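You operate a simulated robot arm through the tools that you are given. There is no shell and no other tool.

The job below is to be done with a simulated robot arm. You get a single attempt, and the scene is never put back.

TASK
Crimp the small gold cap on the vial with the white stripe.
Fine: hold the lever till the lamp turns green, swing the table out, put the vial back in its well. Set down upright: what you pick out.

Only the result counts: the job must be done as asked and must still hold three seconds after the hand-in. Knocking over, shifting, dropping, spilling or breaking anything else fails it. Lids that push on must go on centred and level and be pressed home; caps that screw on are set level and turned clockwise until they are tight.

THE ROBOT
A 7-joint arm with a two-finger gripper, fixed in place. Base frame: the origin is at the foot of the arm, x ahead of it, y to its left, z up. Readings come in m, rad, newtons and seconds.
With the tool pointing down near the work surface it reaches from about 0.34 to 0.72 m from the base axis. Its first joint turns from -1.152 to 1.152 rad. Payload 2.45 kg.
Tool frame: the origin (TCP) lies between the finger pads and is the grasp point; the fingertips stand 0.026 m ahead of it; z points along the fingers, y is the line along which they close. Largest opening 0.096 m; the body of the gripper starts 0.069 m behind the TCP.
Orientation is told as [roll, pitch, yaw] about the base's x, y, z axes, in that order, counted from this pose: with the fingers straight down and closing along the base's y, the tool's x points along the base's -x, its y along +y and its z along -z.

THE INTERFACE
- The arm moves only by the tool servo_tool. Its argument "deltas" is a list of rows, each a list of 6 numbers: the shift along the tool's x, y, z in m, then the turn, a rotation vector about the tool's x, y, z in rad. In form: [[x, y, z, wx, wy, wz], ...]. A call has 1 to 20 rows; each row shifts and turns the commanded pose from where the row before left it, along the tool's axes as they then stand. "jaw" is the gripper command, from -1 (shut) to 1 (fully open), values between in proportion, set as the call begins (left out, the last holds). Rows are played at 5 a second. More than 0.05 m and 0.15 rad between two rows, or a gripper value outside its range, and nothing of the call is played. Where a pose cannot be reached the arm comes as near as it can. A force on the tool above 90 N (or 10 N above the force at the start of the call, whichever is more), or a blocked arm, ends the call early, and 0.2 s more pass. The fingers move at their own pace and stop on an object; they squeeze with about 35 N. The grip force told is the motor's: it shows also when the fingers shut on nothing. Time passes only in rows, and 0.2 s behind the last, so rows that do not move let the fingers close. It gives the time, the measured TCP pose, the force on the tool (base axes), the opening and the grip force at its end, in the units of the frame above (readings bear some noise), with the torque about the TCP (base axes, N m) and any sound that the robot's microphone picked up.
- Cameras (640 x 400 px; columns grow to the right, rows downward): "scene" is fixed at [0.1819, -0.4013, 1.4344]; the picture's right is [0.63, -0.78, 0.00], its down [-0.36, -0.29, -0.89] and it looks along [0.69, 0.56, -0.47] (base axes); focal length 240 px, centre (320, 200). "wrist" rides on the gripper at [0.082, 0.003, -0.098] in the tool frame; the picture's right is [-0.04, 1.00, 0.00], its down [-0.73, -0.03, -0.68] and it looks along [-0.68, -0.03, 0.73] (tool axes); focal length 256 px, centre (320, 200). There is no depth. A picture from a camera that has moved, and an enlarged one, comes with that camera's place and axes in the base frame and with its lens.
- snapshot(camera): a new picture of that camera. The clock stands still meanwhile.
- enlarge(camera, box): a new picture of the part [left, top, right, bottom] of that camera's present view, enlarged. The clock stands still meanwhile.
- hand_in(): hands the job in; it is judged then, once.

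Nothing tells you positions but the pictures and the camera data. Unless the task says otherwise, let go and move clear before handing in.

The tools are called as name(argument=value, ...) on one line, values as JSON. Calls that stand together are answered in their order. servo_tool: Moves the arm, as the interface text tells. Its arguments: {"type":"object","properties":{"deltas":{"type":"array","items":{"type":"array","items":{"type":"number"}}},"jaw":{"type":"number"}},"required":["deltas"]} The other tools are called the same way: snapshot (camera) takes a picture; enlarge (camera, box) takes an enlarged picture of a part of a camera's view; hand_in () hands the job in.

At the start:

```text
time_s: 0.0
ee_pos: [0.389, 0.0452, 1.3623]
ee_rot: [0.001, 0.0, 0.001]
contact_force: [0.0, 0.0, -0.1]
moment: [-0.02, 0.01, 0.01]
finger_gap: 0.0961
grasp_force: 0.1
```

scene: 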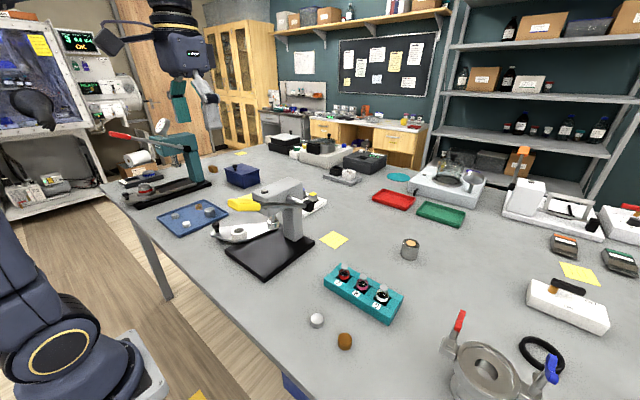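
wrist: 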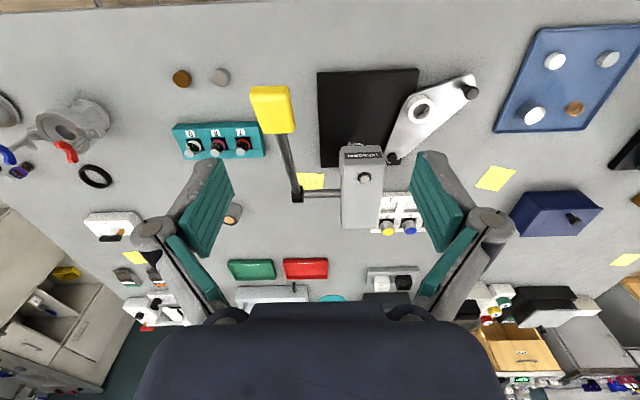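

I see a bench with a teal rack of three vials, a crimp press with a yellow-handled lever and a swing-out table, and a blue tray with caps. I'll look closer before moving.

enlarge(camera="scene", box=[290, 230, 430, 360])

enlarge(camera="scene", box=[150, 160, 350, 290])

enlarge(camera="wrist", box=[480, 10, 640, 150])

enlarge(camera="wrist", box=[150, 50, 310, 180])

enlarge(camera="wrist", box=[290, 50, 490, 240])

```text
3.08 times, centred on (360, 295) of scene
camera zoom: at [0.1819, -0.4013, 1.4344], right [0.63, -0.78, 0.0], down [-0.36, -0.29, -0.89], along [0.69, 0.56, -0.47], focal length 740 px, centre (197, -92)
```

zoom: 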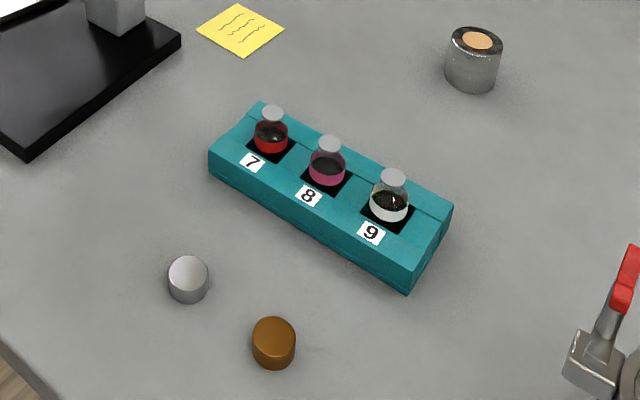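

```text
3.08 times, centred on (250, 225) of scene
camera zoom: at [0.1819, -0.4013, 1.4344], right [0.63, -0.78, 0.0], down [-0.36, -0.29, -0.89], along [0.69, 0.56, -0.47], focal length 740 px, centre (535, 123)
```

zoom: 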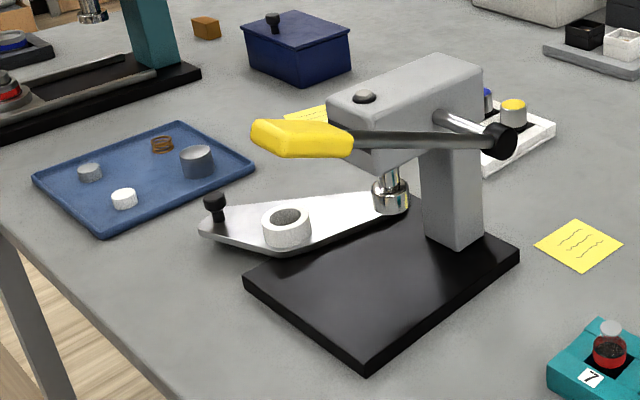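

```text
2.86 times, centred on (560, 80) of wrist
camera zoom: at [0.3071, 0.0489, 1.4607], right [0.04, 1.0, 0.0], down [0.73, -0.03, 0.68], along [0.68, -0.03, -0.73], focal length 731 px, centre (-366, 543)
```

zoom: 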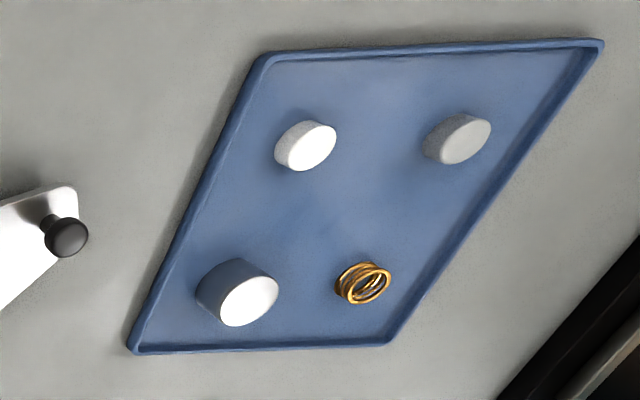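

```text
3.08 times, centred on (230, 115) of wrist
camera zoom: at [0.3071, 0.0489, 1.4607], right [0.04, 1.0, 0.0], down [0.73, -0.03, 0.68], along [0.68, -0.03, -0.73], focal length 788 px, centre (597, 462)
```

zoom: 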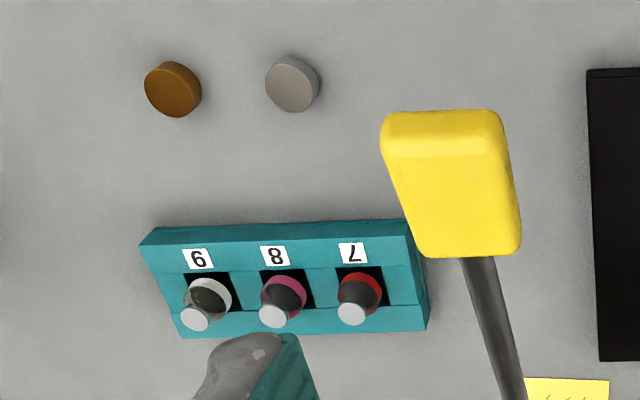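

```text
2.11 times, centred on (390, 145) of wrist
camera zoom: at [0.3071, 0.0489, 1.4607], right [0.04, 1.0, 0.0], down [0.73, -0.03, 0.68], along [0.68, -0.03, -0.73], focal length 539 px, centre (173, 316)
```

zoom: 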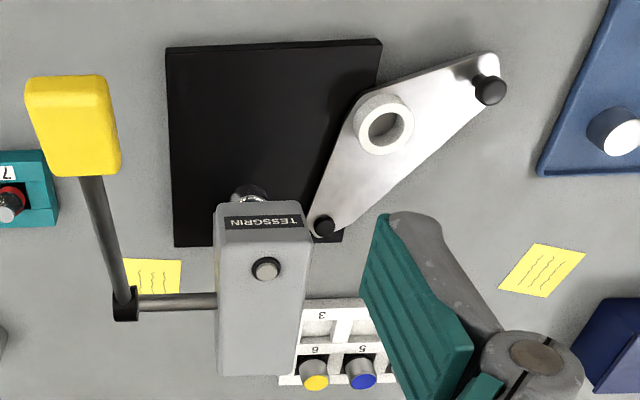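

I've placed vial 9 at roughly (0.61, -0.26), with its top at z ≈ 0.97 and the table at about z ≈ 0.90. I can't tell which cap is the small gold one yet, so I'll zoom in on the candidates.

enlarge(camera="wrist", box=[170, 60, 240, 100])

enlarge(camera="wrist", box=[370, 200, 430, 240])

enlarge(camera="scene", box=[300, 300, 370, 360])

enlarge(camera="scene", box=[330, 260, 400, 310])

enlarge(camera="scene", box=[390, 230, 430, 270])

enlarge(camera="scene", box=[100, 110, 240, 240])

enlarge(camera="scene", box=[280, 180, 340, 220])

enlarge(camera="wrist", box=[160, 110, 270, 180])

```text
9.14 times, centred on (205, 80) of wrist
camera zoom: at [0.3071, 0.0489, 1.4607], right [0.04, 1.0, 0.0], down [0.73, -0.03, 0.68], along [0.68, -0.03, -0.73], focal length 2340 px, centre (1371, 1297)
```

zoom: 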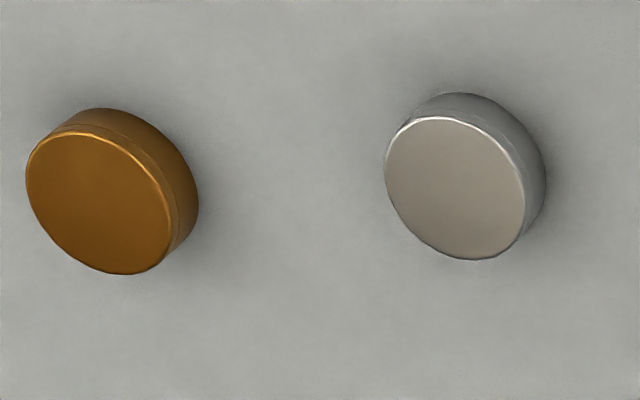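

```text
10.00 times, centred on (400, 220) of wrist
camera zoom: at [0.3071, 0.0489, 1.4607], right [0.04, 1.0, 0.0], down [0.73, -0.03, 0.68], along [0.68, -0.03, -0.73], focal length 2560 px, centre (-480, 0)
```

zoom: 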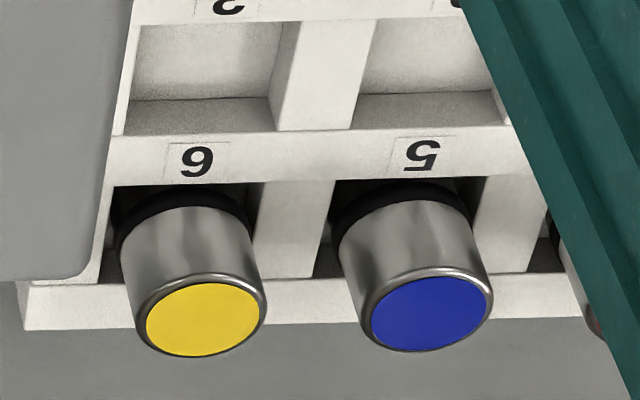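

```text
6.67 times, centred on (335, 330) of scene
camera zoom: at [0.1819, -0.4013, 1.4344], right [0.63, -0.78, 0.0], down [-0.36, -0.29, -0.89], along [0.69, 0.56, -0.47], focal length 1603 px, centre (220, -667)
```

zoom: 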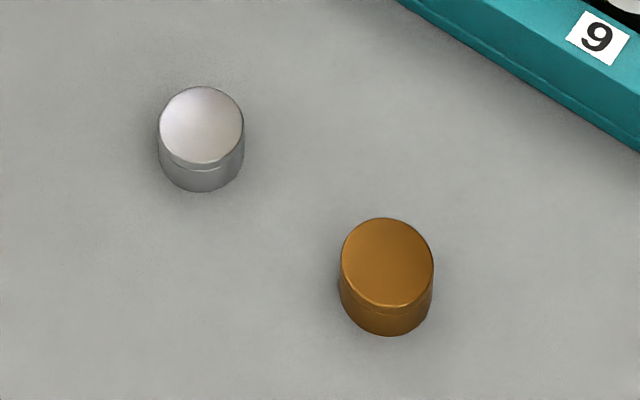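

```text
8.00 times, centred on (365, 285) of scene
camera zoom: at [0.1819, -0.4013, 1.4344], right [0.63, -0.78, 0.0], down [-0.36, -0.29, -0.89], along [0.69, 0.56, -0.47], focal length 1923 px, centre (-40, -480)
```

zoom: 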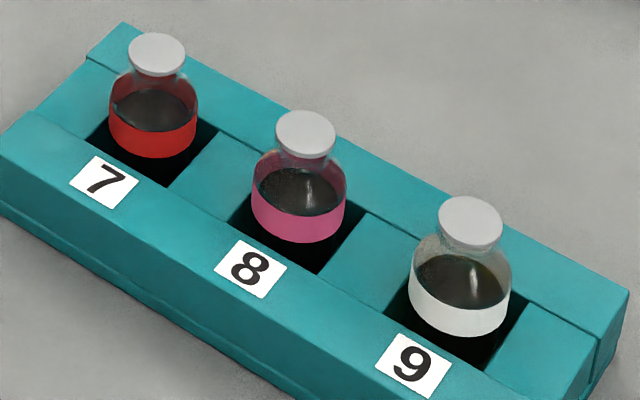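

```text
10.00 times, centred on (410, 250) of scene
camera zoom: at [0.1819, -0.4013, 1.4344], right [0.63, -0.78, 0.0], down [-0.36, -0.29, -0.89], along [0.69, 0.56, -0.47], focal length 2404 px, centre (-580, -300)
```

zoom: 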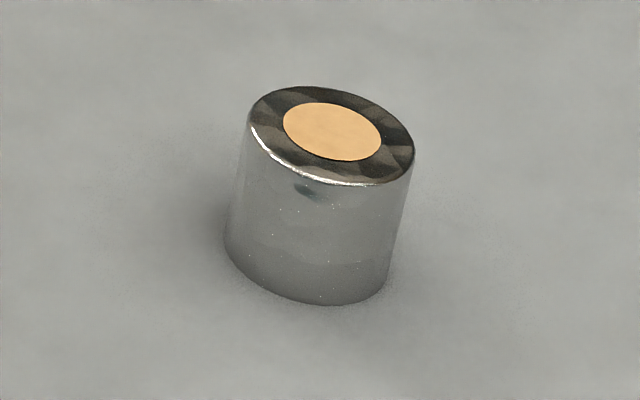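

```text
3.08 times, centred on (170, 175) of scene
camera zoom: at [0.1819, -0.4013, 1.4344], right [0.63, -0.78, 0.0], down [-0.36, -0.29, -0.89], along [0.69, 0.56, -0.47], focal length 740 px, centre (782, 277)
```

zoom: 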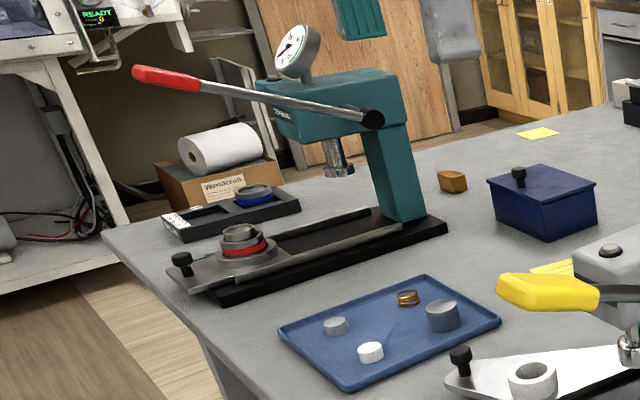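

```text
10.00 times, centred on (310, 200) of scene
camera zoom: at [0.1819, -0.4013, 1.4344], right [0.63, -0.78, 0.0], down [-0.36, -0.29, -0.89], along [0.69, 0.56, -0.47], focal length 2404 px, centre (420, 200)
```

zoom: 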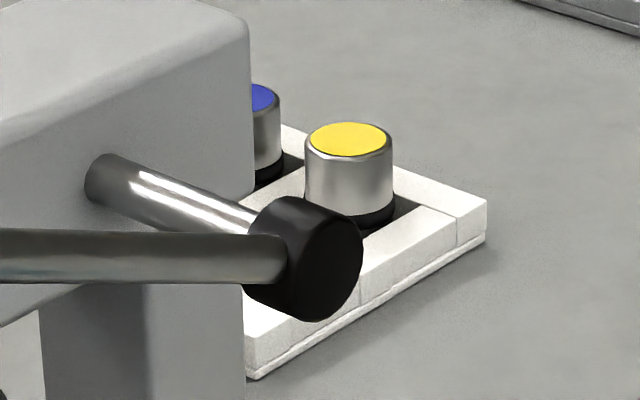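

```text
5.71 times, centred on (215, 145) of wrist
camera zoom: at [0.3071, 0.0489, 1.4607], right [0.04, 1.0, 0.0], down [0.73, -0.03, 0.68], along [0.68, -0.03, -0.73], focal length 1463 px, centre (920, 514)
```

zoom: 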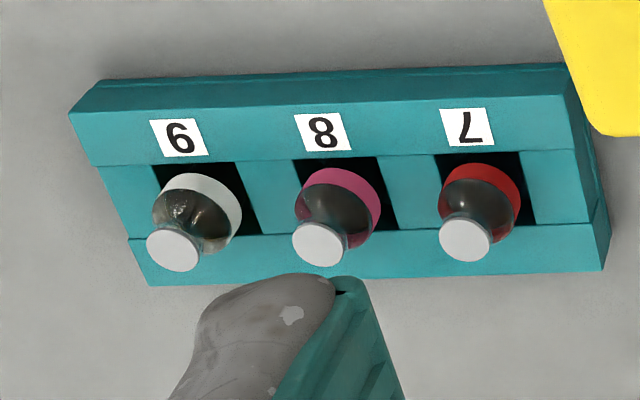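

The bench has a gold cap and a silver cap, but at about 30 mm each they look wide against the roughly 19 mm vial mouth. I'll inspect the tray and the rest of the bench for other gold caps.

enlarge(camera="wrist", box=[550, 90, 600, 120])

enlarge(camera="scene", box=[155, 190, 235, 240])

enlarge(camera="scene", box=[240, 130, 400, 220])

enlarge(camera="scene", box=[400, 140, 560, 230])

enlarge(camera="scene", box=[480, 190, 640, 290])

enlarge(camera="scene", box=[420, 270, 640, 400])

enlarge(camera="scene", box=[100, 140, 230, 220])

enlarge(camera="scene", box=[160, 300, 320, 400])

enlarge(camera="wrist", box=[0, 80, 140, 190])

```text
12.80 times, centred on (575, 105) of wrist
camera zoom: at [0.3071, 0.0489, 1.4607], right [0.04, 1.0, 0.0], down [0.73, -0.03, 0.68], along [0.68, -0.03, -0.73], focal length 3277 px, centre (-2944, 1416)
```

zoom: 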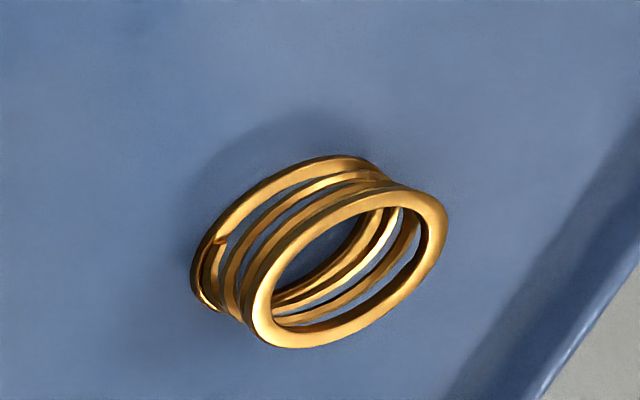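

```text
8.00 times, centred on (195, 215) of scene
camera zoom: at [0.1819, -0.4013, 1.4344], right [0.63, -0.78, 0.0], down [-0.36, -0.29, -0.89], along [0.69, 0.56, -0.47], focal length 1923 px, centre (1320, 80)
```

zoom: 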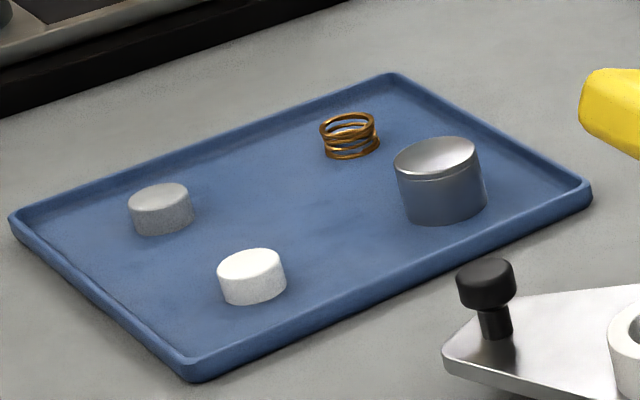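

```text
4.00 times, centred on (320, 175) of scene
camera zoom: at [0.1819, -0.4013, 1.4344], right [0.63, -0.78, 0.0], down [-0.36, -0.29, -0.89], along [0.69, 0.56, -0.47], focal length 962 px, centre (320, 300)
```

zoom: 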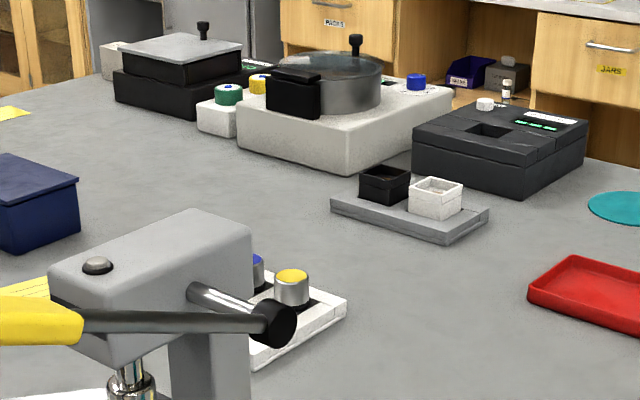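

```text
4.00 times, centred on (480, 185) of scene
camera zoom: at [0.1819, -0.4013, 1.4344], right [0.63, -0.78, 0.0], down [-0.36, -0.29, -0.89], along [0.69, 0.56, -0.47], focal length 962 px, centre (-320, 260)
```

zoom: 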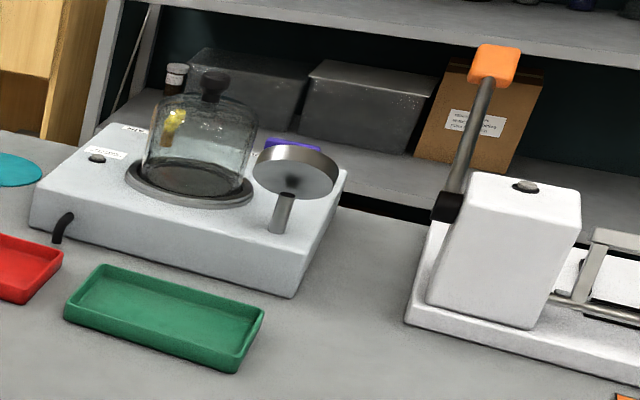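

```text
4.00 times, centred on (560, 240) of scene
camera zoom: at [0.1819, -0.4013, 1.4344], right [0.63, -0.78, 0.0], down [-0.36, -0.29, -0.89], along [0.69, 0.56, -0.47], focal length 962 px, centre (-640, 40)
```

zoom: 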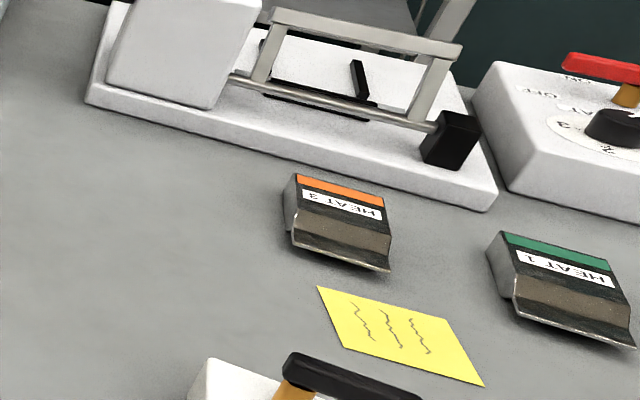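

```text
2.91 times, centred on (530, 335) of scene
camera zoom: at [0.1819, -0.4013, 1.4344], right [0.63, -0.78, 0.0], down [-0.36, -0.29, -0.89], along [0.69, 0.56, -0.47], focal length 699 px, centre (-291, -193)
```

zoom: 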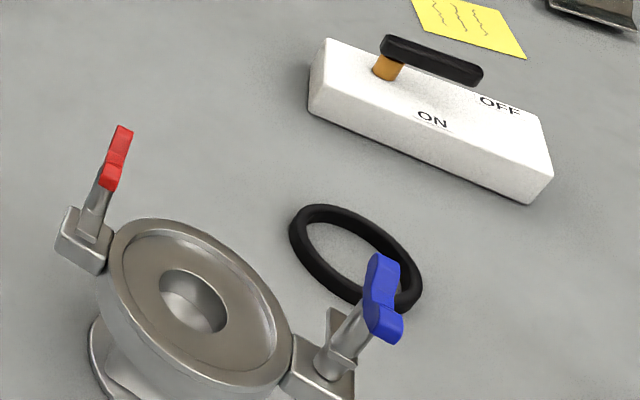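

```text
4.92 times, centred on (165, 180) of scene
camera zoom: at [0.1819, -0.4013, 1.4344], right [0.63, -0.78, 0.0], down [-0.36, -0.29, -0.89], along [0.69, 0.56, -0.47], focal length 1184 px, centre (1083, 298)
```

zoom: 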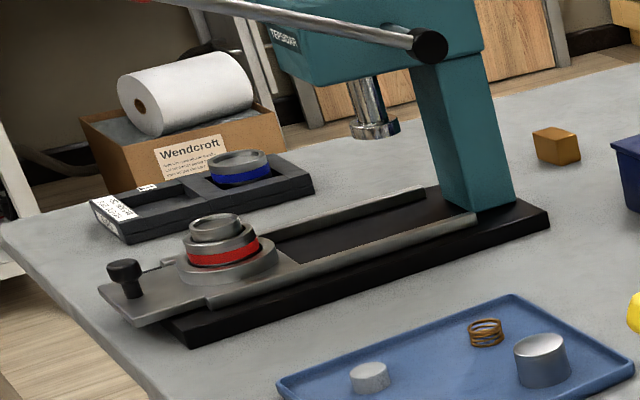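

```text
4.00 times, centred on (240, 350) of scene
camera zoom: at [0.1819, -0.4013, 1.4344], right [0.63, -0.78, 0.0], down [-0.36, -0.29, -0.89], along [0.69, 0.56, -0.47], focal length 962 px, centre (640, -400)
```

zoom: 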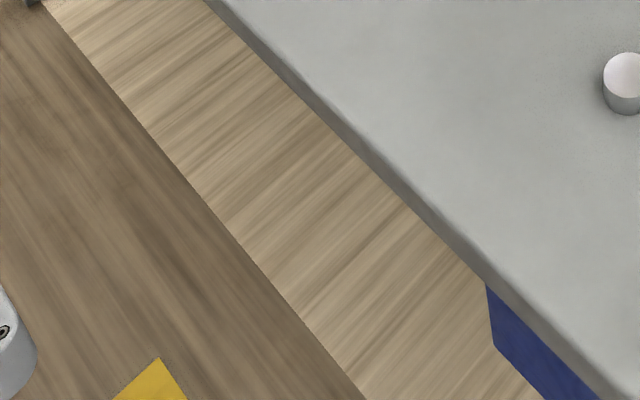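

```text
3.64 times, centred on (70, 135) of wrist
camera zoom: at [0.3071, 0.0489, 1.4607], right [0.04, 1.0, 0.0], down [0.73, -0.03, 0.68], along [0.68, -0.03, -0.73], focal length 931 px, centre (1229, 436)
```

zoom: 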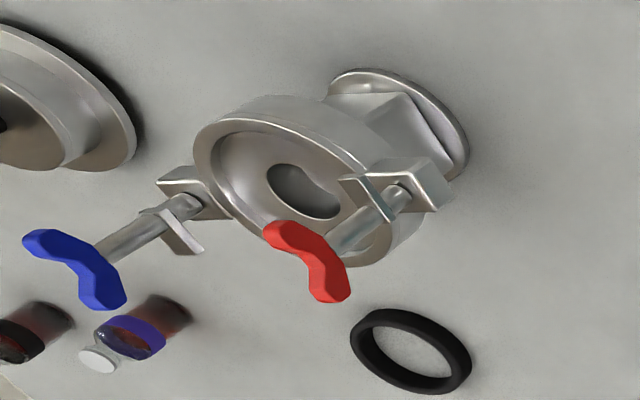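

The bench cap at about (0.469, -0.237) is the only gold cap, so that's the target. Vial 9, with the white stripe, is at about (0.604, -0.258). The nest is at about (0.54, 0.25), the ram at (0.58, 0.11) and the lever handle at (0.42, -0.01, 1.20). I'll move over to the cap and vial area for a close look, staying high past the lever.

servo_tool(deltas=[[-0.01, -0.047, 0, 0, 0, 0], [-0.01, -0.047, 0, 0, 0, 0], [-0.01, -0.047, 0, 0, 0, 0], [-0.01, -0.047, 0, 0, 0, 0], [-0.01, -0.047, 0, 0, 0, 0], [-0.01, -0.047, 0, 0, 0, 0], [0, 0, 0.045, 0, 0, 0], [0, 0, 0.045, 0, 0, 0], [0, 0, 0.045, 0, 0, 0], [0, 0, 0.045, 0, 0, 0], [0, 0, 0.045, 0, 0, 0], [0, 0, 0, 0, 0, 0]], jaw=1)

snapshot(camera="wrist")

snapshot(camera="scene")

```text
time_s: 2.6
ee_pos: [0.4415, -0.2123, 1.1345]
ee_rot: [0.0, 0.0, 0.0]
contact_force: [0.0, 0.4, -0.3]
moment: [-0.01, 0.02, 0.01]
finger_gap: 0.0958
grasp_force: 0.1
out of reach, approached as far as the arm can: row 6
```

```text
taken
camera wrist: at [0.3613, -0.2086, 1.2319], right [0.04, 1.0, 0.0], down [0.73, -0.03, 0.68], along [0.68, -0.03, -0.73], focal length 256 px, centre (320, 200)
```

wrist: 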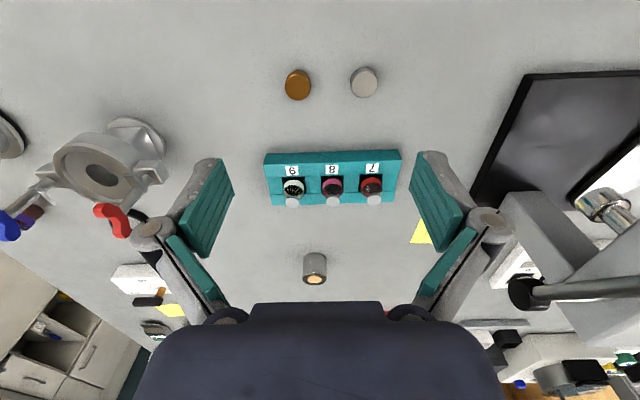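

```text
taken
```

scene: 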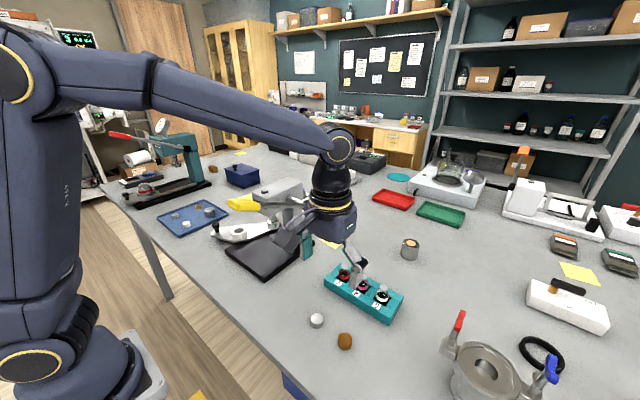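

The gold cap, the silver cap and the rack are all clear below. I'll zoom in to measure them.

enlarge(camera="wrist", box=[270, 50, 400, 120])

enlarge(camera="wrist", box=[255, 140, 335, 220])

```text
4.92 times, centred on (335, 85) of wrist
camera zoom: at [0.3613, -0.2086, 1.2319], right [0.04, 1.0, 0.0], down [0.73, -0.03, 0.68], along [0.68, -0.03, -0.73], focal length 1260 px, centre (246, 766)
```

zoom: 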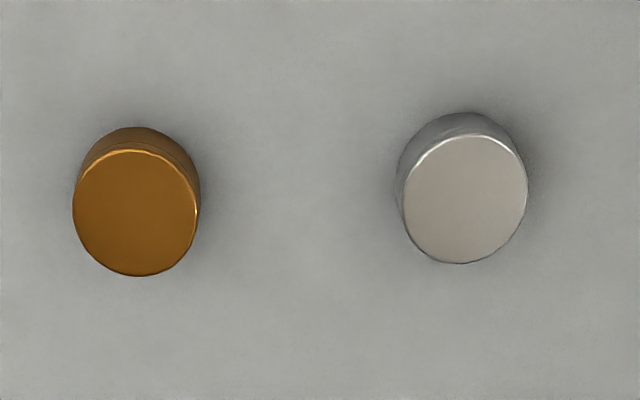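

```text
5.00 times, centred on (295, 180) of wrist
camera zoom: at [0.3613, -0.2086, 1.2319], right [0.04, 1.0, 0.0], down [0.73, -0.03, 0.68], along [0.68, -0.03, -0.73], focal length 1280 px, centre (445, 300)
```

zoom: 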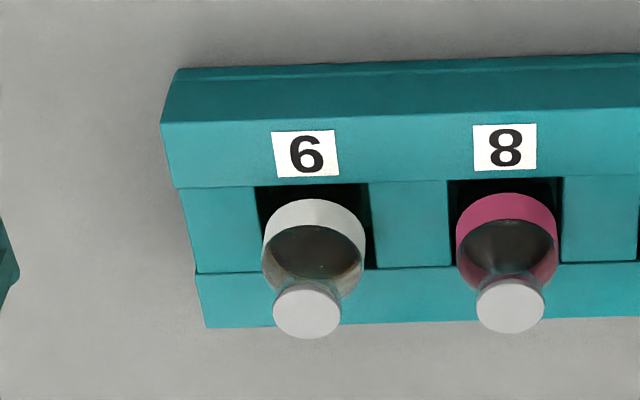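

The gold cap is at (0.470, -0.240) with a diameter of about 30 mm. Before picking anything, I'll check the press nest and the area behind it from nearby, going high over the lever.

servo_tool(deltas=[[0.01, 0, -0.045, 0, 0, 0], [0.01, 0, -0.045, 0, 0, 0], [0.01, 0, -0.045, 0, 0, 0], [0.01, 0, -0.045, 0, 0, 0], [0.005, 0, -0.02, 0, 0, 0], [0, 0.045, 0, 0, 0, 0], [0, 0.045, 0, 0, 0, 0], [0, 0.045, 0, 0, 0, 0], [0, 0.045, 0, 0, 0, 0], [0, 0.045, 0, 0, 0, 0], [0, 0.045, 0, 0, 0, 0], [0, 0.045, 0, 0, 0, 0], [0, 0.045, 0, 0, 0, 0], [0, 0.045, 0, 0, 0, 0], [0, 0.045, 0, 0, 0, 0], [0, 0, 0, 0, 0, 0]])

snapshot(camera="wrist")

```text
time_s: 6.0
ee_pos: [0.3984, 0.2376, 1.335]
ee_rot: [0.0, 0.0, 0.001]
contact_force: [0.4, 0.0, 0.0]
moment: [-0.05, 0.0, 0.03]
finger_gap: 0.096
grasp_force: 0.1
```

```text
taken
camera wrist: at [0.3165, 0.2416, 1.4324], right [0.04, 1.0, 0.0], down [0.73, -0.03, 0.68], along [0.68, -0.03, -0.73], focal length 256 px, centre (320, 200)
```

wrist: 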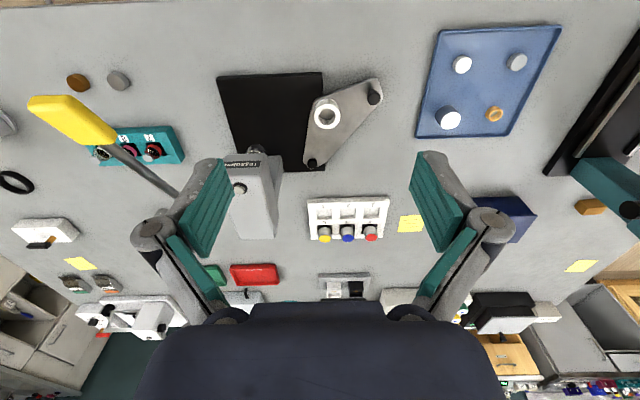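

The white rack only holds red, blue and yellow topped pieces, so no other gold cap turns up there. I'll go down nearer the nest to measure it.

servo_tool(deltas=[[-0.01, 0.005, 0.045, 0, 0, 0], [-0.01, 0.005, 0.045, 0, 0, 0], [-0.01, 0.005, 0.045, 0, 0, 0], [-0.01, 0, 0.045, 0, 0, 0], [-0.01, 0, 0.02, 0, 0, 0], [0, 0, 0, 0, 0, 0]])

snapshot(camera="wrist")

enlarge(camera="wrist", box=[240, 60, 400, 180])

enlarge(camera="wrist", box=[160, 100, 320, 240])

```text
time_s: 7.4
ee_pos: [0.4462, 0.2537, 1.1347]
ee_rot: [0.001, 0.001, 0.0]
contact_force: [-0.6, 0.5, -0.3]
moment: [0.03, -0.02, 0.0]
finger_gap: 0.096
grasp_force: 0.1
```

```text
taken
camera wrist: at [0.3653, 0.257, 1.2322], right [0.04, 1.0, 0.0], down [0.73, -0.03, 0.68], along [0.68, -0.03, -0.73], focal length 256 px, centre (320, 200)
```

wrist: 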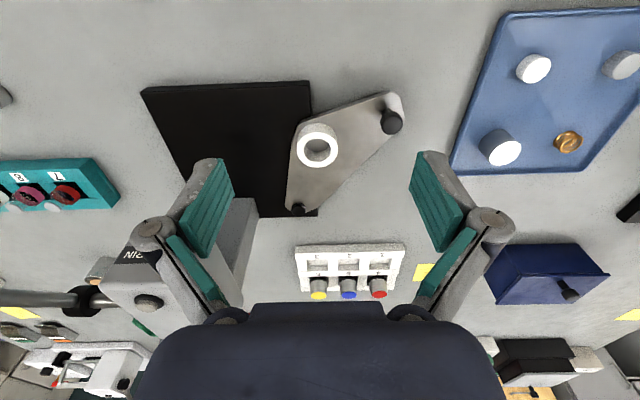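

```text
3.33 times, centred on (320, 120) of wrist
camera zoom: at [0.3653, 0.257, 1.2322], right [0.04, 1.0, 0.0], down [0.73, -0.03, 0.68], along [0.68, -0.03, -0.73], focal length 853 px, centre (320, 467)
```

zoom: 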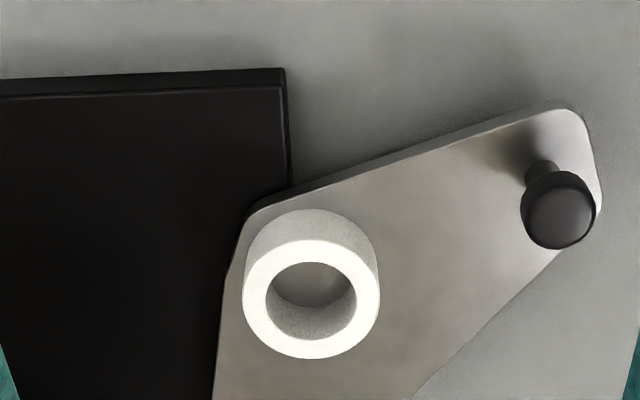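

```text
2.86 times, centred on (240, 170) of wrist
camera zoom: at [0.3653, 0.257, 1.2322], right [0.04, 1.0, 0.0], down [0.73, -0.03, 0.68], along [0.68, -0.03, -0.73], focal length 731 px, centre (549, 286)
```

zoom: 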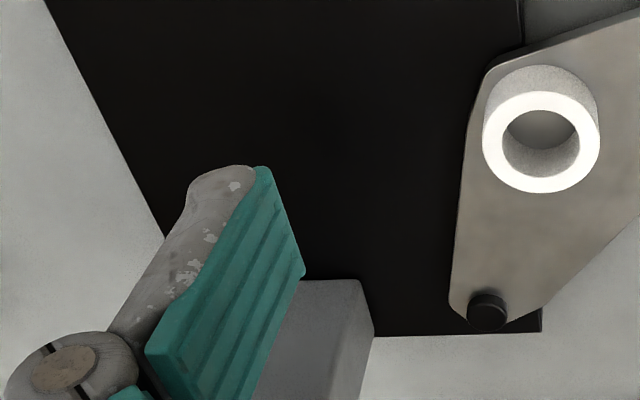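

The nest is at about (0.54, 0.246) with a bore of about 34 mm, which suits the 30 mm vial. My plan is to move vial 9 to the nest first, then set the cap on it there. I'm going back high over the lever to vial 9, with the jaws narrowed.

servo_tool(deltas=[[0.01, 0, -0.045, 0, 0, 0], [0.01, 0, -0.045, 0, 0, 0], [0.01, 0, -0.045, 0, 0, 0], [0.01, 0, -0.045, 0, 0, 0], [0.008, 0, -0.02, 0, 0, 0], [0, -0.046, 0, 0, 0, 0], [0, -0.046, 0, 0, 0, 0], [0, -0.046, 0, 0, 0, 0], [0, -0.046, 0, 0, 0, 0], [0, -0.046, 0, 0, 0, 0], [0, -0.046, 0, 0, 0, 0], [0, -0.046, 0, 0, 0, 0], [0, -0.046, 0, 0, 0, 0], [0, -0.046, 0, 0, 0, 0], [0, -0.046, 0, 0, 0, 0], [0, -0.046, 0, 0, 0, 0], [0, 0, 0, 0, 0, 0]], jaw=-0.06)

servo_tool(deltas=[[-0.01, 0, 0.045, 0, 0, 0], [-0.01, 0, 0.045, 0, 0, 0], [-0.02, 0, 0.045, 0, 0, 0], [-0.04, 0, 0.045, 0, 0, 0], [-0.04, 0, 0.04, 0, 0, 0], [-0.04, 0, 0.02, 0, 0, 0], [-0.03, 0, 0.01, 0, 0, 0], [0, 0, 0, 0, 0, 0]])

snapshot(camera="wrist")

```text
time_s: 11.0
ee_pos: [0.3992, -0.2542, 1.3341]
ee_rot: [0.0, 0.001, 0.0]
contact_force: [0.2, 0.2, -0.7]
moment: [0.06, 0.01, -0.01]
finger_gap: 0.0453
grasp_force: 0.1
```

```text
refused: row 4 steps farther than a row can; nothing moved
```

```text
taken
camera wrist: at [0.317, -0.2513, 1.4328], right [0.04, 1.0, 0.0], down [0.73, -0.03, 0.68], along [0.68, -0.03, -0.73], focal length 256 px, centre (320, 200)
```

wrist: 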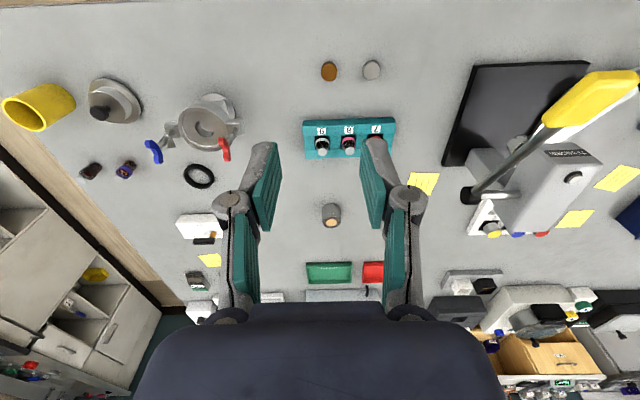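

One row was too long a step, so the move was refused. I'm going down toward vial 9 with shorter rows and stopping at z ≈ 1.08.

servo_tool(deltas=[[-0.01, 0, 0.045, 0, 0, 0], [-0.01, 0, 0.045, 0, 0, 0], [-0.02, 0, 0.045, 0, 0, 0], [-0.03, 0, 0.035, 0, 0, 0], [-0.035, 0, 0.03, 0, 0, 0], [-0.04, 0, 0.025, 0, 0, 0], [-0.04, 0, 0.02, 0, 0, 0], [-0.02, 0, 0.01, 0, 0, 0], [0, 0, 0, 0, 0, 0], [0, 0, 0, 0, 0, 0]])

snapshot(camera="wrist")

snapshot(camera="scene")

```text
time_s: 13.2
ee_pos: [0.6041, -0.2538, 1.0799]
ee_rot: [-0.001, 0.0, -0.001]
contact_force: [0.4, -0.3, -0.5]
moment: [-0.01, -0.01, 0.0]
finger_gap: 0.0451
grasp_force: 0.0
```

```text
taken
camera wrist: at [0.5226, -0.2503, 1.1769], right [0.04, 1.0, 0.0], down [0.73, -0.03, 0.68], along [0.68, -0.03, -0.73], focal length 256 px, centre (320, 200)
```

wrist: 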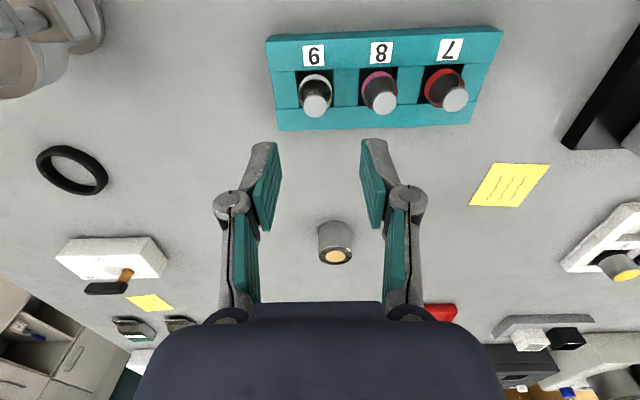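

```text
taken
```

scene: 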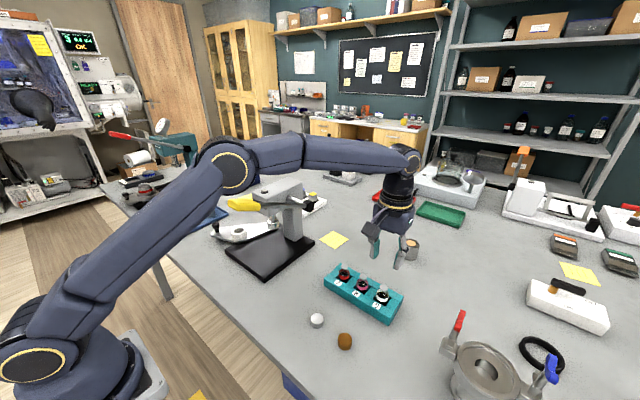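

The gripper is over vial 9. I'll measure the vial and rack from here.

enlarge(camera="wrist", box=[265, 30, 365, 140])

enlarge(camera="scene", box=[350, 270, 410, 310])

```text
3.64 times, centred on (315, 85) of wrist
camera zoom: at [0.5226, -0.2503, 1.1769], right [0.04, 1.0, 0.0], down [0.73, -0.03, 0.68], along [0.68, -0.03, -0.73], focal length 931 px, centre (338, 618)
```

zoom: 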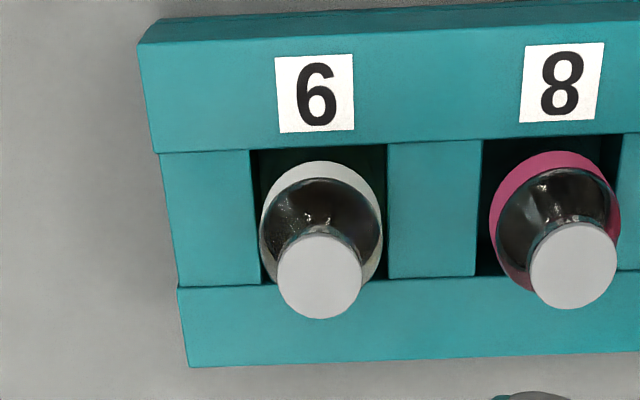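

```text
10.00 times, centred on (380, 290) of scene
camera zoom: at [0.1819, -0.4013, 1.4344], right [0.63, -0.78, 0.0], down [-0.36, -0.29, -0.89], along [0.69, 0.56, -0.47], focal length 2404 px, centre (-280, -700)
```

zoom: 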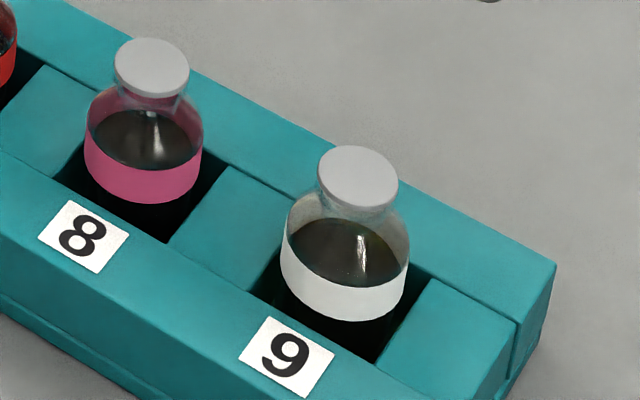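

Vial 9's top is at about (0.609, -0.258, 0.968) and the rack top is at about 0.939. I'll align over it and drop to z ≈ 1.0.

servo_tool(deltas=[[-0.005, -0.0045, 0, 0, 0, 0], [0, 0, 0.03, 0, 0, 0], [0, 0, 0.03, 0, 0, 0], [0, 0, 0.018, 0, 0, 0], [0, 0, 0, 0, 0, 0]])

snapshot(camera="wrist")

enlarge(camera="wrist", box=[240, 80, 400, 220])

enlarge(camera="scene", box=[350, 260, 420, 310])

```text
time_s: 14.4
ee_pos: [0.6082, -0.2589, 1.0026]
ee_rot: [0.002, -0.001, 0.0]
contact_force: [-0.3, 0.2, 0.5]
moment: [-0.03, -0.04, 0.03]
finger_gap: 0.0452
grasp_force: 0.1
```

```text
taken
camera wrist: at [0.5272, -0.255, 1.1], right [0.04, 1.0, 0.0], down [0.73, -0.03, 0.68], along [0.68, -0.03, -0.73], focal length 256 px, centre (320, 200)
```

wrist: 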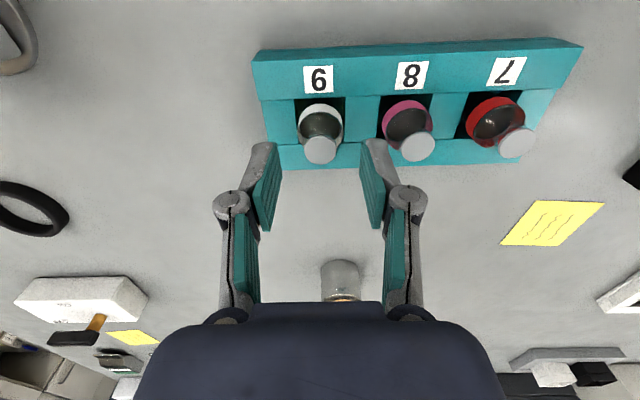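

```text
2.86 times, centred on (320, 150) of wrist
camera zoom: at [0.5272, -0.255, 1.1], right [0.04, 1.0, 0.0], down [0.73, -0.03, 0.68], along [0.68, -0.03, -0.73], focal length 731 px, centre (320, 343)
```

zoom: 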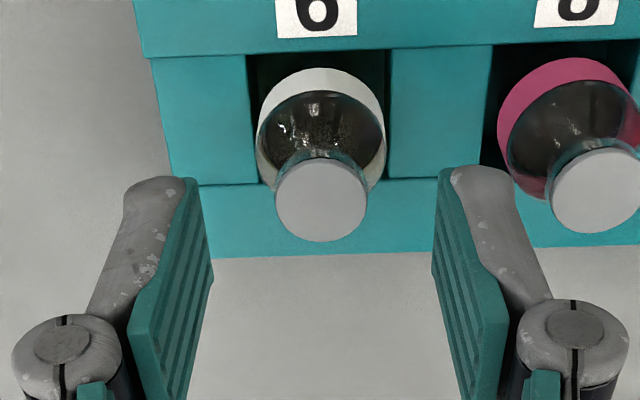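

```text
8.00 times, centred on (385, 285) of scene
camera zoom: at [0.1819, -0.4013, 1.4344], right [0.63, -0.78, 0.0], down [-0.36, -0.29, -0.89], along [0.69, 0.56, -0.47], focal length 1923 px, centre (-200, -480)
```

zoom: 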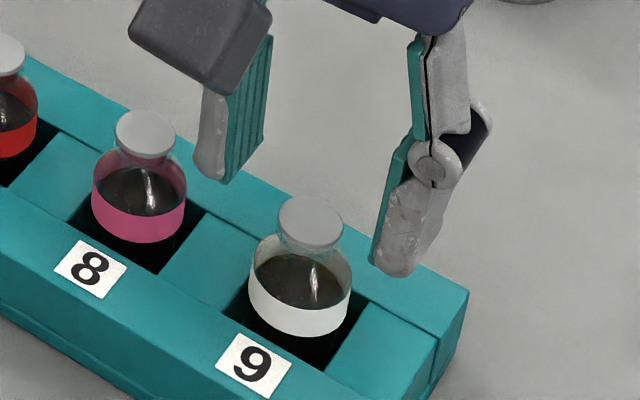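

The alignment looks good. I'll drop until the fingertips are about 6 mm above the rack, then check.

servo_tool(deltas=[[-0.0015, 0, 0.016, 0, 0, 0], [0, 0, 0.014, 0, 0, 0], [0, 0, 0, 0, 0, 0]])

enlarge(camera="wrist", box=[240, 80, 400, 220])

enlarge(camera="scene", box=[350, 260, 420, 310])

```text
time_s: 15.2
ee_pos: [0.6108, -0.26, 0.9717]
ee_rot: [0.002, 0.0, 0.0]
contact_force: [0.1, -0.5, -0.4]
moment: [0.0, 0.01, -0.03]
finger_gap: 0.0451
grasp_force: 0.0
```

```text
2.86 times, centred on (320, 150) of wrist
camera zoom: at [0.5293, -0.2549, 1.0695], right [0.04, 1.0, 0.0], down [0.73, -0.03, 0.68], along [0.68, -0.03, -0.73], focal length 731 px, centre (320, 343)
```

zoom: 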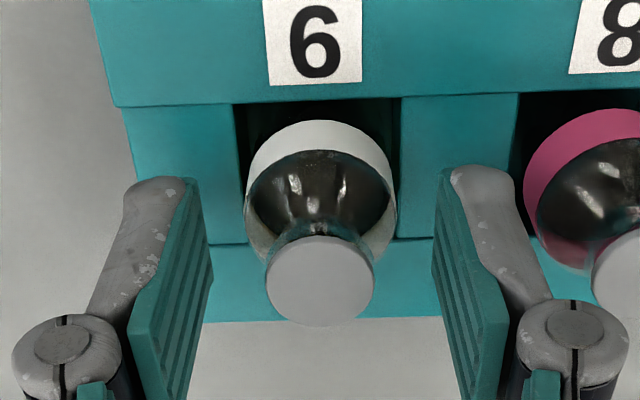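

```text
8.00 times, centred on (385, 285) of scene
camera zoom: at [0.1819, -0.4013, 1.4344], right [0.63, -0.78, 0.0], down [-0.36, -0.29, -0.89], along [0.69, 0.56, -0.47], focal length 1923 px, centre (-200, -480)
```

zoom: 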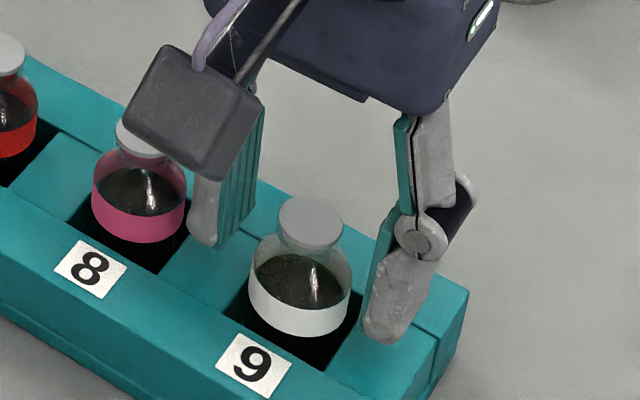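

The fingers straddle vial 9 at stripe height with clearance on both sides. I'll go 2.5 mm lower and close.

servo_tool(deltas=[[0, 0.001, 0.0025, 0, 0, 0], [0, 0, 0, 0, 0, 0]])

servo_tool(deltas=[[0, 0, 0, 0, 0, 0], [0, 0, 0, 0, 0, 0], [0, 0, 0, 0, 0, 0], [0, 0, 0, 0, 0, 0]], jaw=-1)

enlarge(camera="wrist", box=[240, 80, 400, 220])

enlarge(camera="scene", box=[350, 260, 420, 310])

```text
time_s: 15.8
ee_pos: [0.6109, -0.2577, 0.9692]
ee_rot: [0.0, 0.001, 0.0]
contact_force: [0.4, 1.5, 0.0]
moment: [0.02, -0.04, -0.01]
finger_gap: 0.045
grasp_force: 0.1
```

```text
time_s: 16.8
ee_pos: [0.6108, -0.2566, 0.969]
ee_rot: [0.001, 0.001, 0.0]
contact_force: [-0.2, -0.2, 0.7]
moment: [-0.01, 0.01, 0.0]
finger_gap: 0.0285
grasp_force: 34.9
```

```text
2.86 times, centred on (320, 150) of wrist
camera zoom: at [0.5293, -0.254, 1.0675], right [0.04, 1.0, 0.0], down [0.73, -0.03, 0.68], along [0.68, -0.03, -0.73], focal length 731 px, centre (320, 343)
```

zoom: 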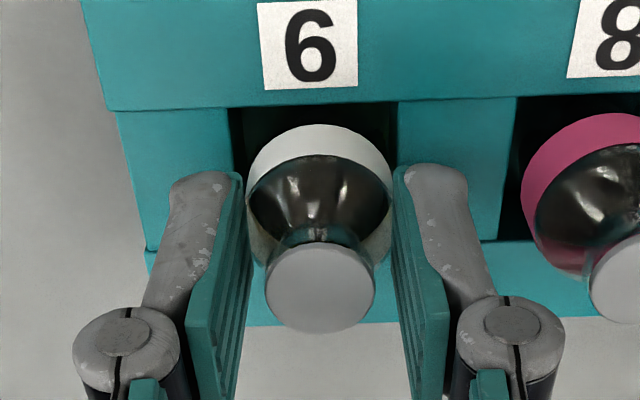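

```text
8.00 times, centred on (385, 285) of scene
camera zoom: at [0.1819, -0.4013, 1.4344], right [0.63, -0.78, 0.0], down [-0.36, -0.29, -0.89], along [0.69, 0.56, -0.47], focal length 1923 px, centre (-200, -480)
```

zoom: 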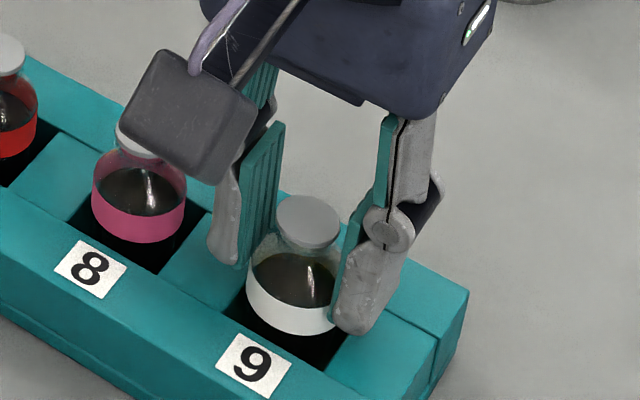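

Vial 9 is gripped with a gap of 28.5 mm at 35 N. I'll lift it straight up and check.

servo_tool(deltas=[[0, 0, -0.01, 0, 0, 0], [0, 0, -0.02, 0, 0, 0], [0, 0, -0.03, 0, 0, 0], [0, 0, -0.04, 0, 0, 0], [0, 0, -0.03, 0, 0, 0], [0, 0, 0, 0, 0, 0]])

snapshot(camera="wrist")

enlarge(camera="scene", box=[330, 200, 430, 320])

```text
time_s: 18.2
ee_pos: [0.6095, -0.2569, 1.1004]
ee_rot: [0.001, -0.001, 0.0]
contact_force: [1.3, 0.4, -1.1]
moment: [0.02, -0.02, 0.0]
finger_gap: 0.0285
grasp_force: 35.5
```

```text
taken
camera wrist: at [0.5284, -0.2542, 1.1977], right [0.04, 1.0, 0.0], down [0.73, -0.03, 0.68], along [0.68, -0.03, -0.73], focal length 256 px, centre (320, 200)
```

wrist: 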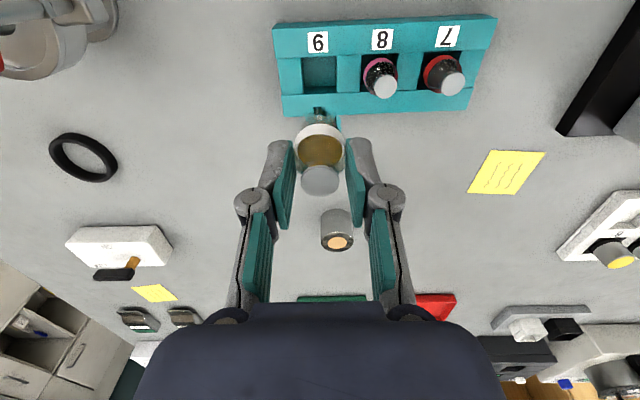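

```text
3.33 times, centred on (380, 260) of scene
camera zoom: at [0.1819, -0.4013, 1.4344], right [0.63, -0.78, 0.0], down [-0.36, -0.29, -0.89], along [0.69, 0.56, -0.47], focal length 801 px, centre (120, 0)
```

zoom: 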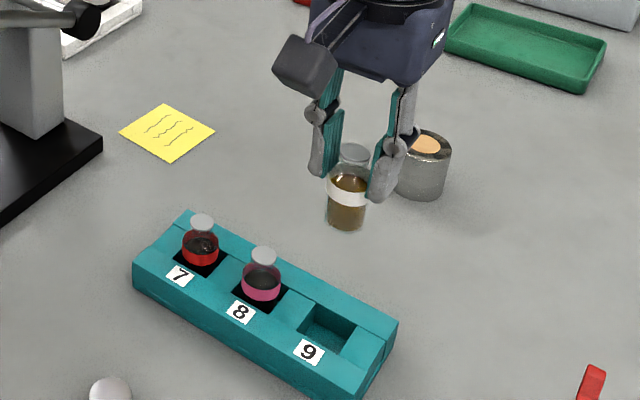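

The vial came out cleanly and hangs upright. I'll zoom in to measure how far it reaches below the fingers and look at the empty well.

enlarge(camera="scene", box=[415, 235, 445, 275])

enlarge(camera="scene", box=[410, 230, 460, 280])

enlarge(camera="wrist", box=[260, 10, 400, 200])

enlarge(camera="scene", box=[365, 230, 405, 280])

```text
10.00 times, centred on (430, 255) of scene
camera zoom: at [0.1819, -0.4013, 1.4344], right [0.63, -0.78, 0.0], down [-0.36, -0.29, -0.89], along [0.69, 0.56, -0.47], focal length 2404 px, centre (-780, -350)
```

zoom: 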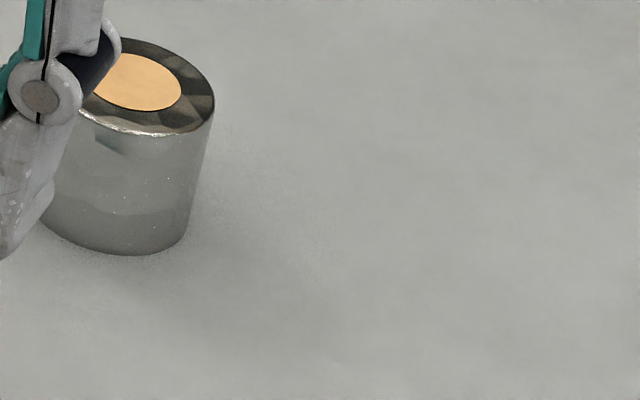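

```text
8.00 times, centred on (435, 255) of scene
camera zoom: at [0.1819, -0.4013, 1.4344], right [0.63, -0.78, 0.0], down [-0.36, -0.29, -0.89], along [0.69, 0.56, -0.47], focal length 1923 px, centre (-600, -240)
```

zoom: 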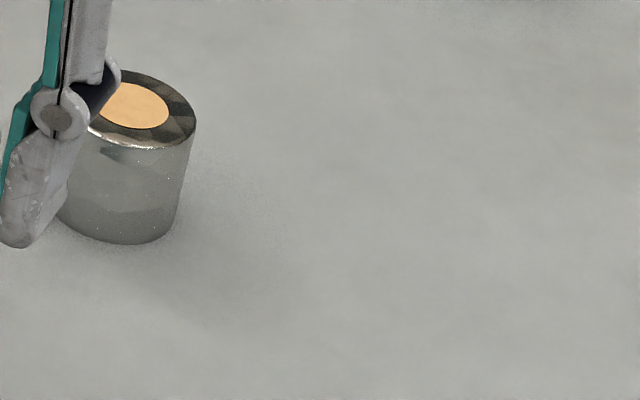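

```text
2.11 times, centred on (330, 105) of wrist
camera zoom: at [0.5284, -0.2542, 1.1977], right [0.04, 1.0, 0.0], down [0.73, -0.03, 0.68], along [0.68, -0.03, -0.73], focal length 539 px, centre (299, 400)
```

zoom: 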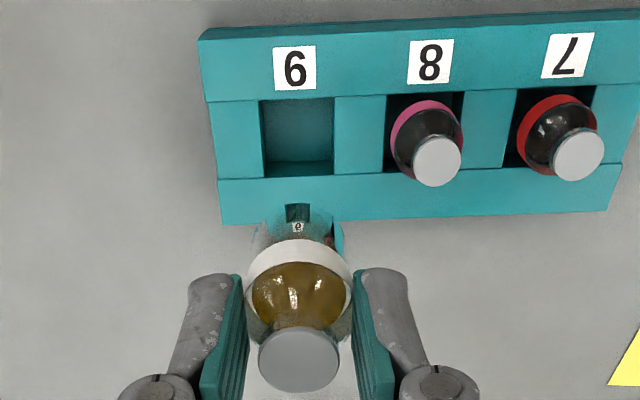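

```text
8.00 times, centred on (385, 255) of scene
camera zoom: at [0.1819, -0.4013, 1.4344], right [0.63, -0.78, 0.0], down [-0.36, -0.29, -0.89], along [0.69, 0.56, -0.47], focal length 1923 px, centre (-200, -240)
```

zoom: 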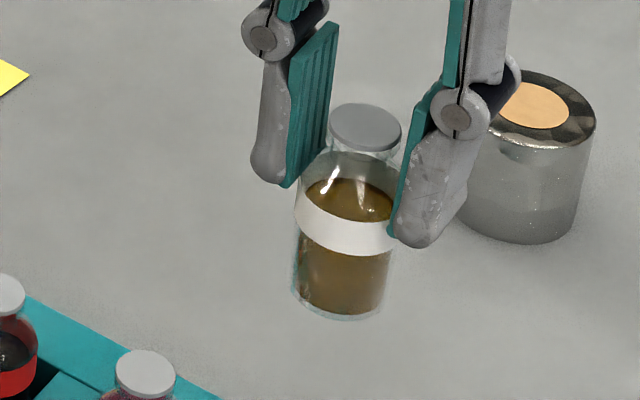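

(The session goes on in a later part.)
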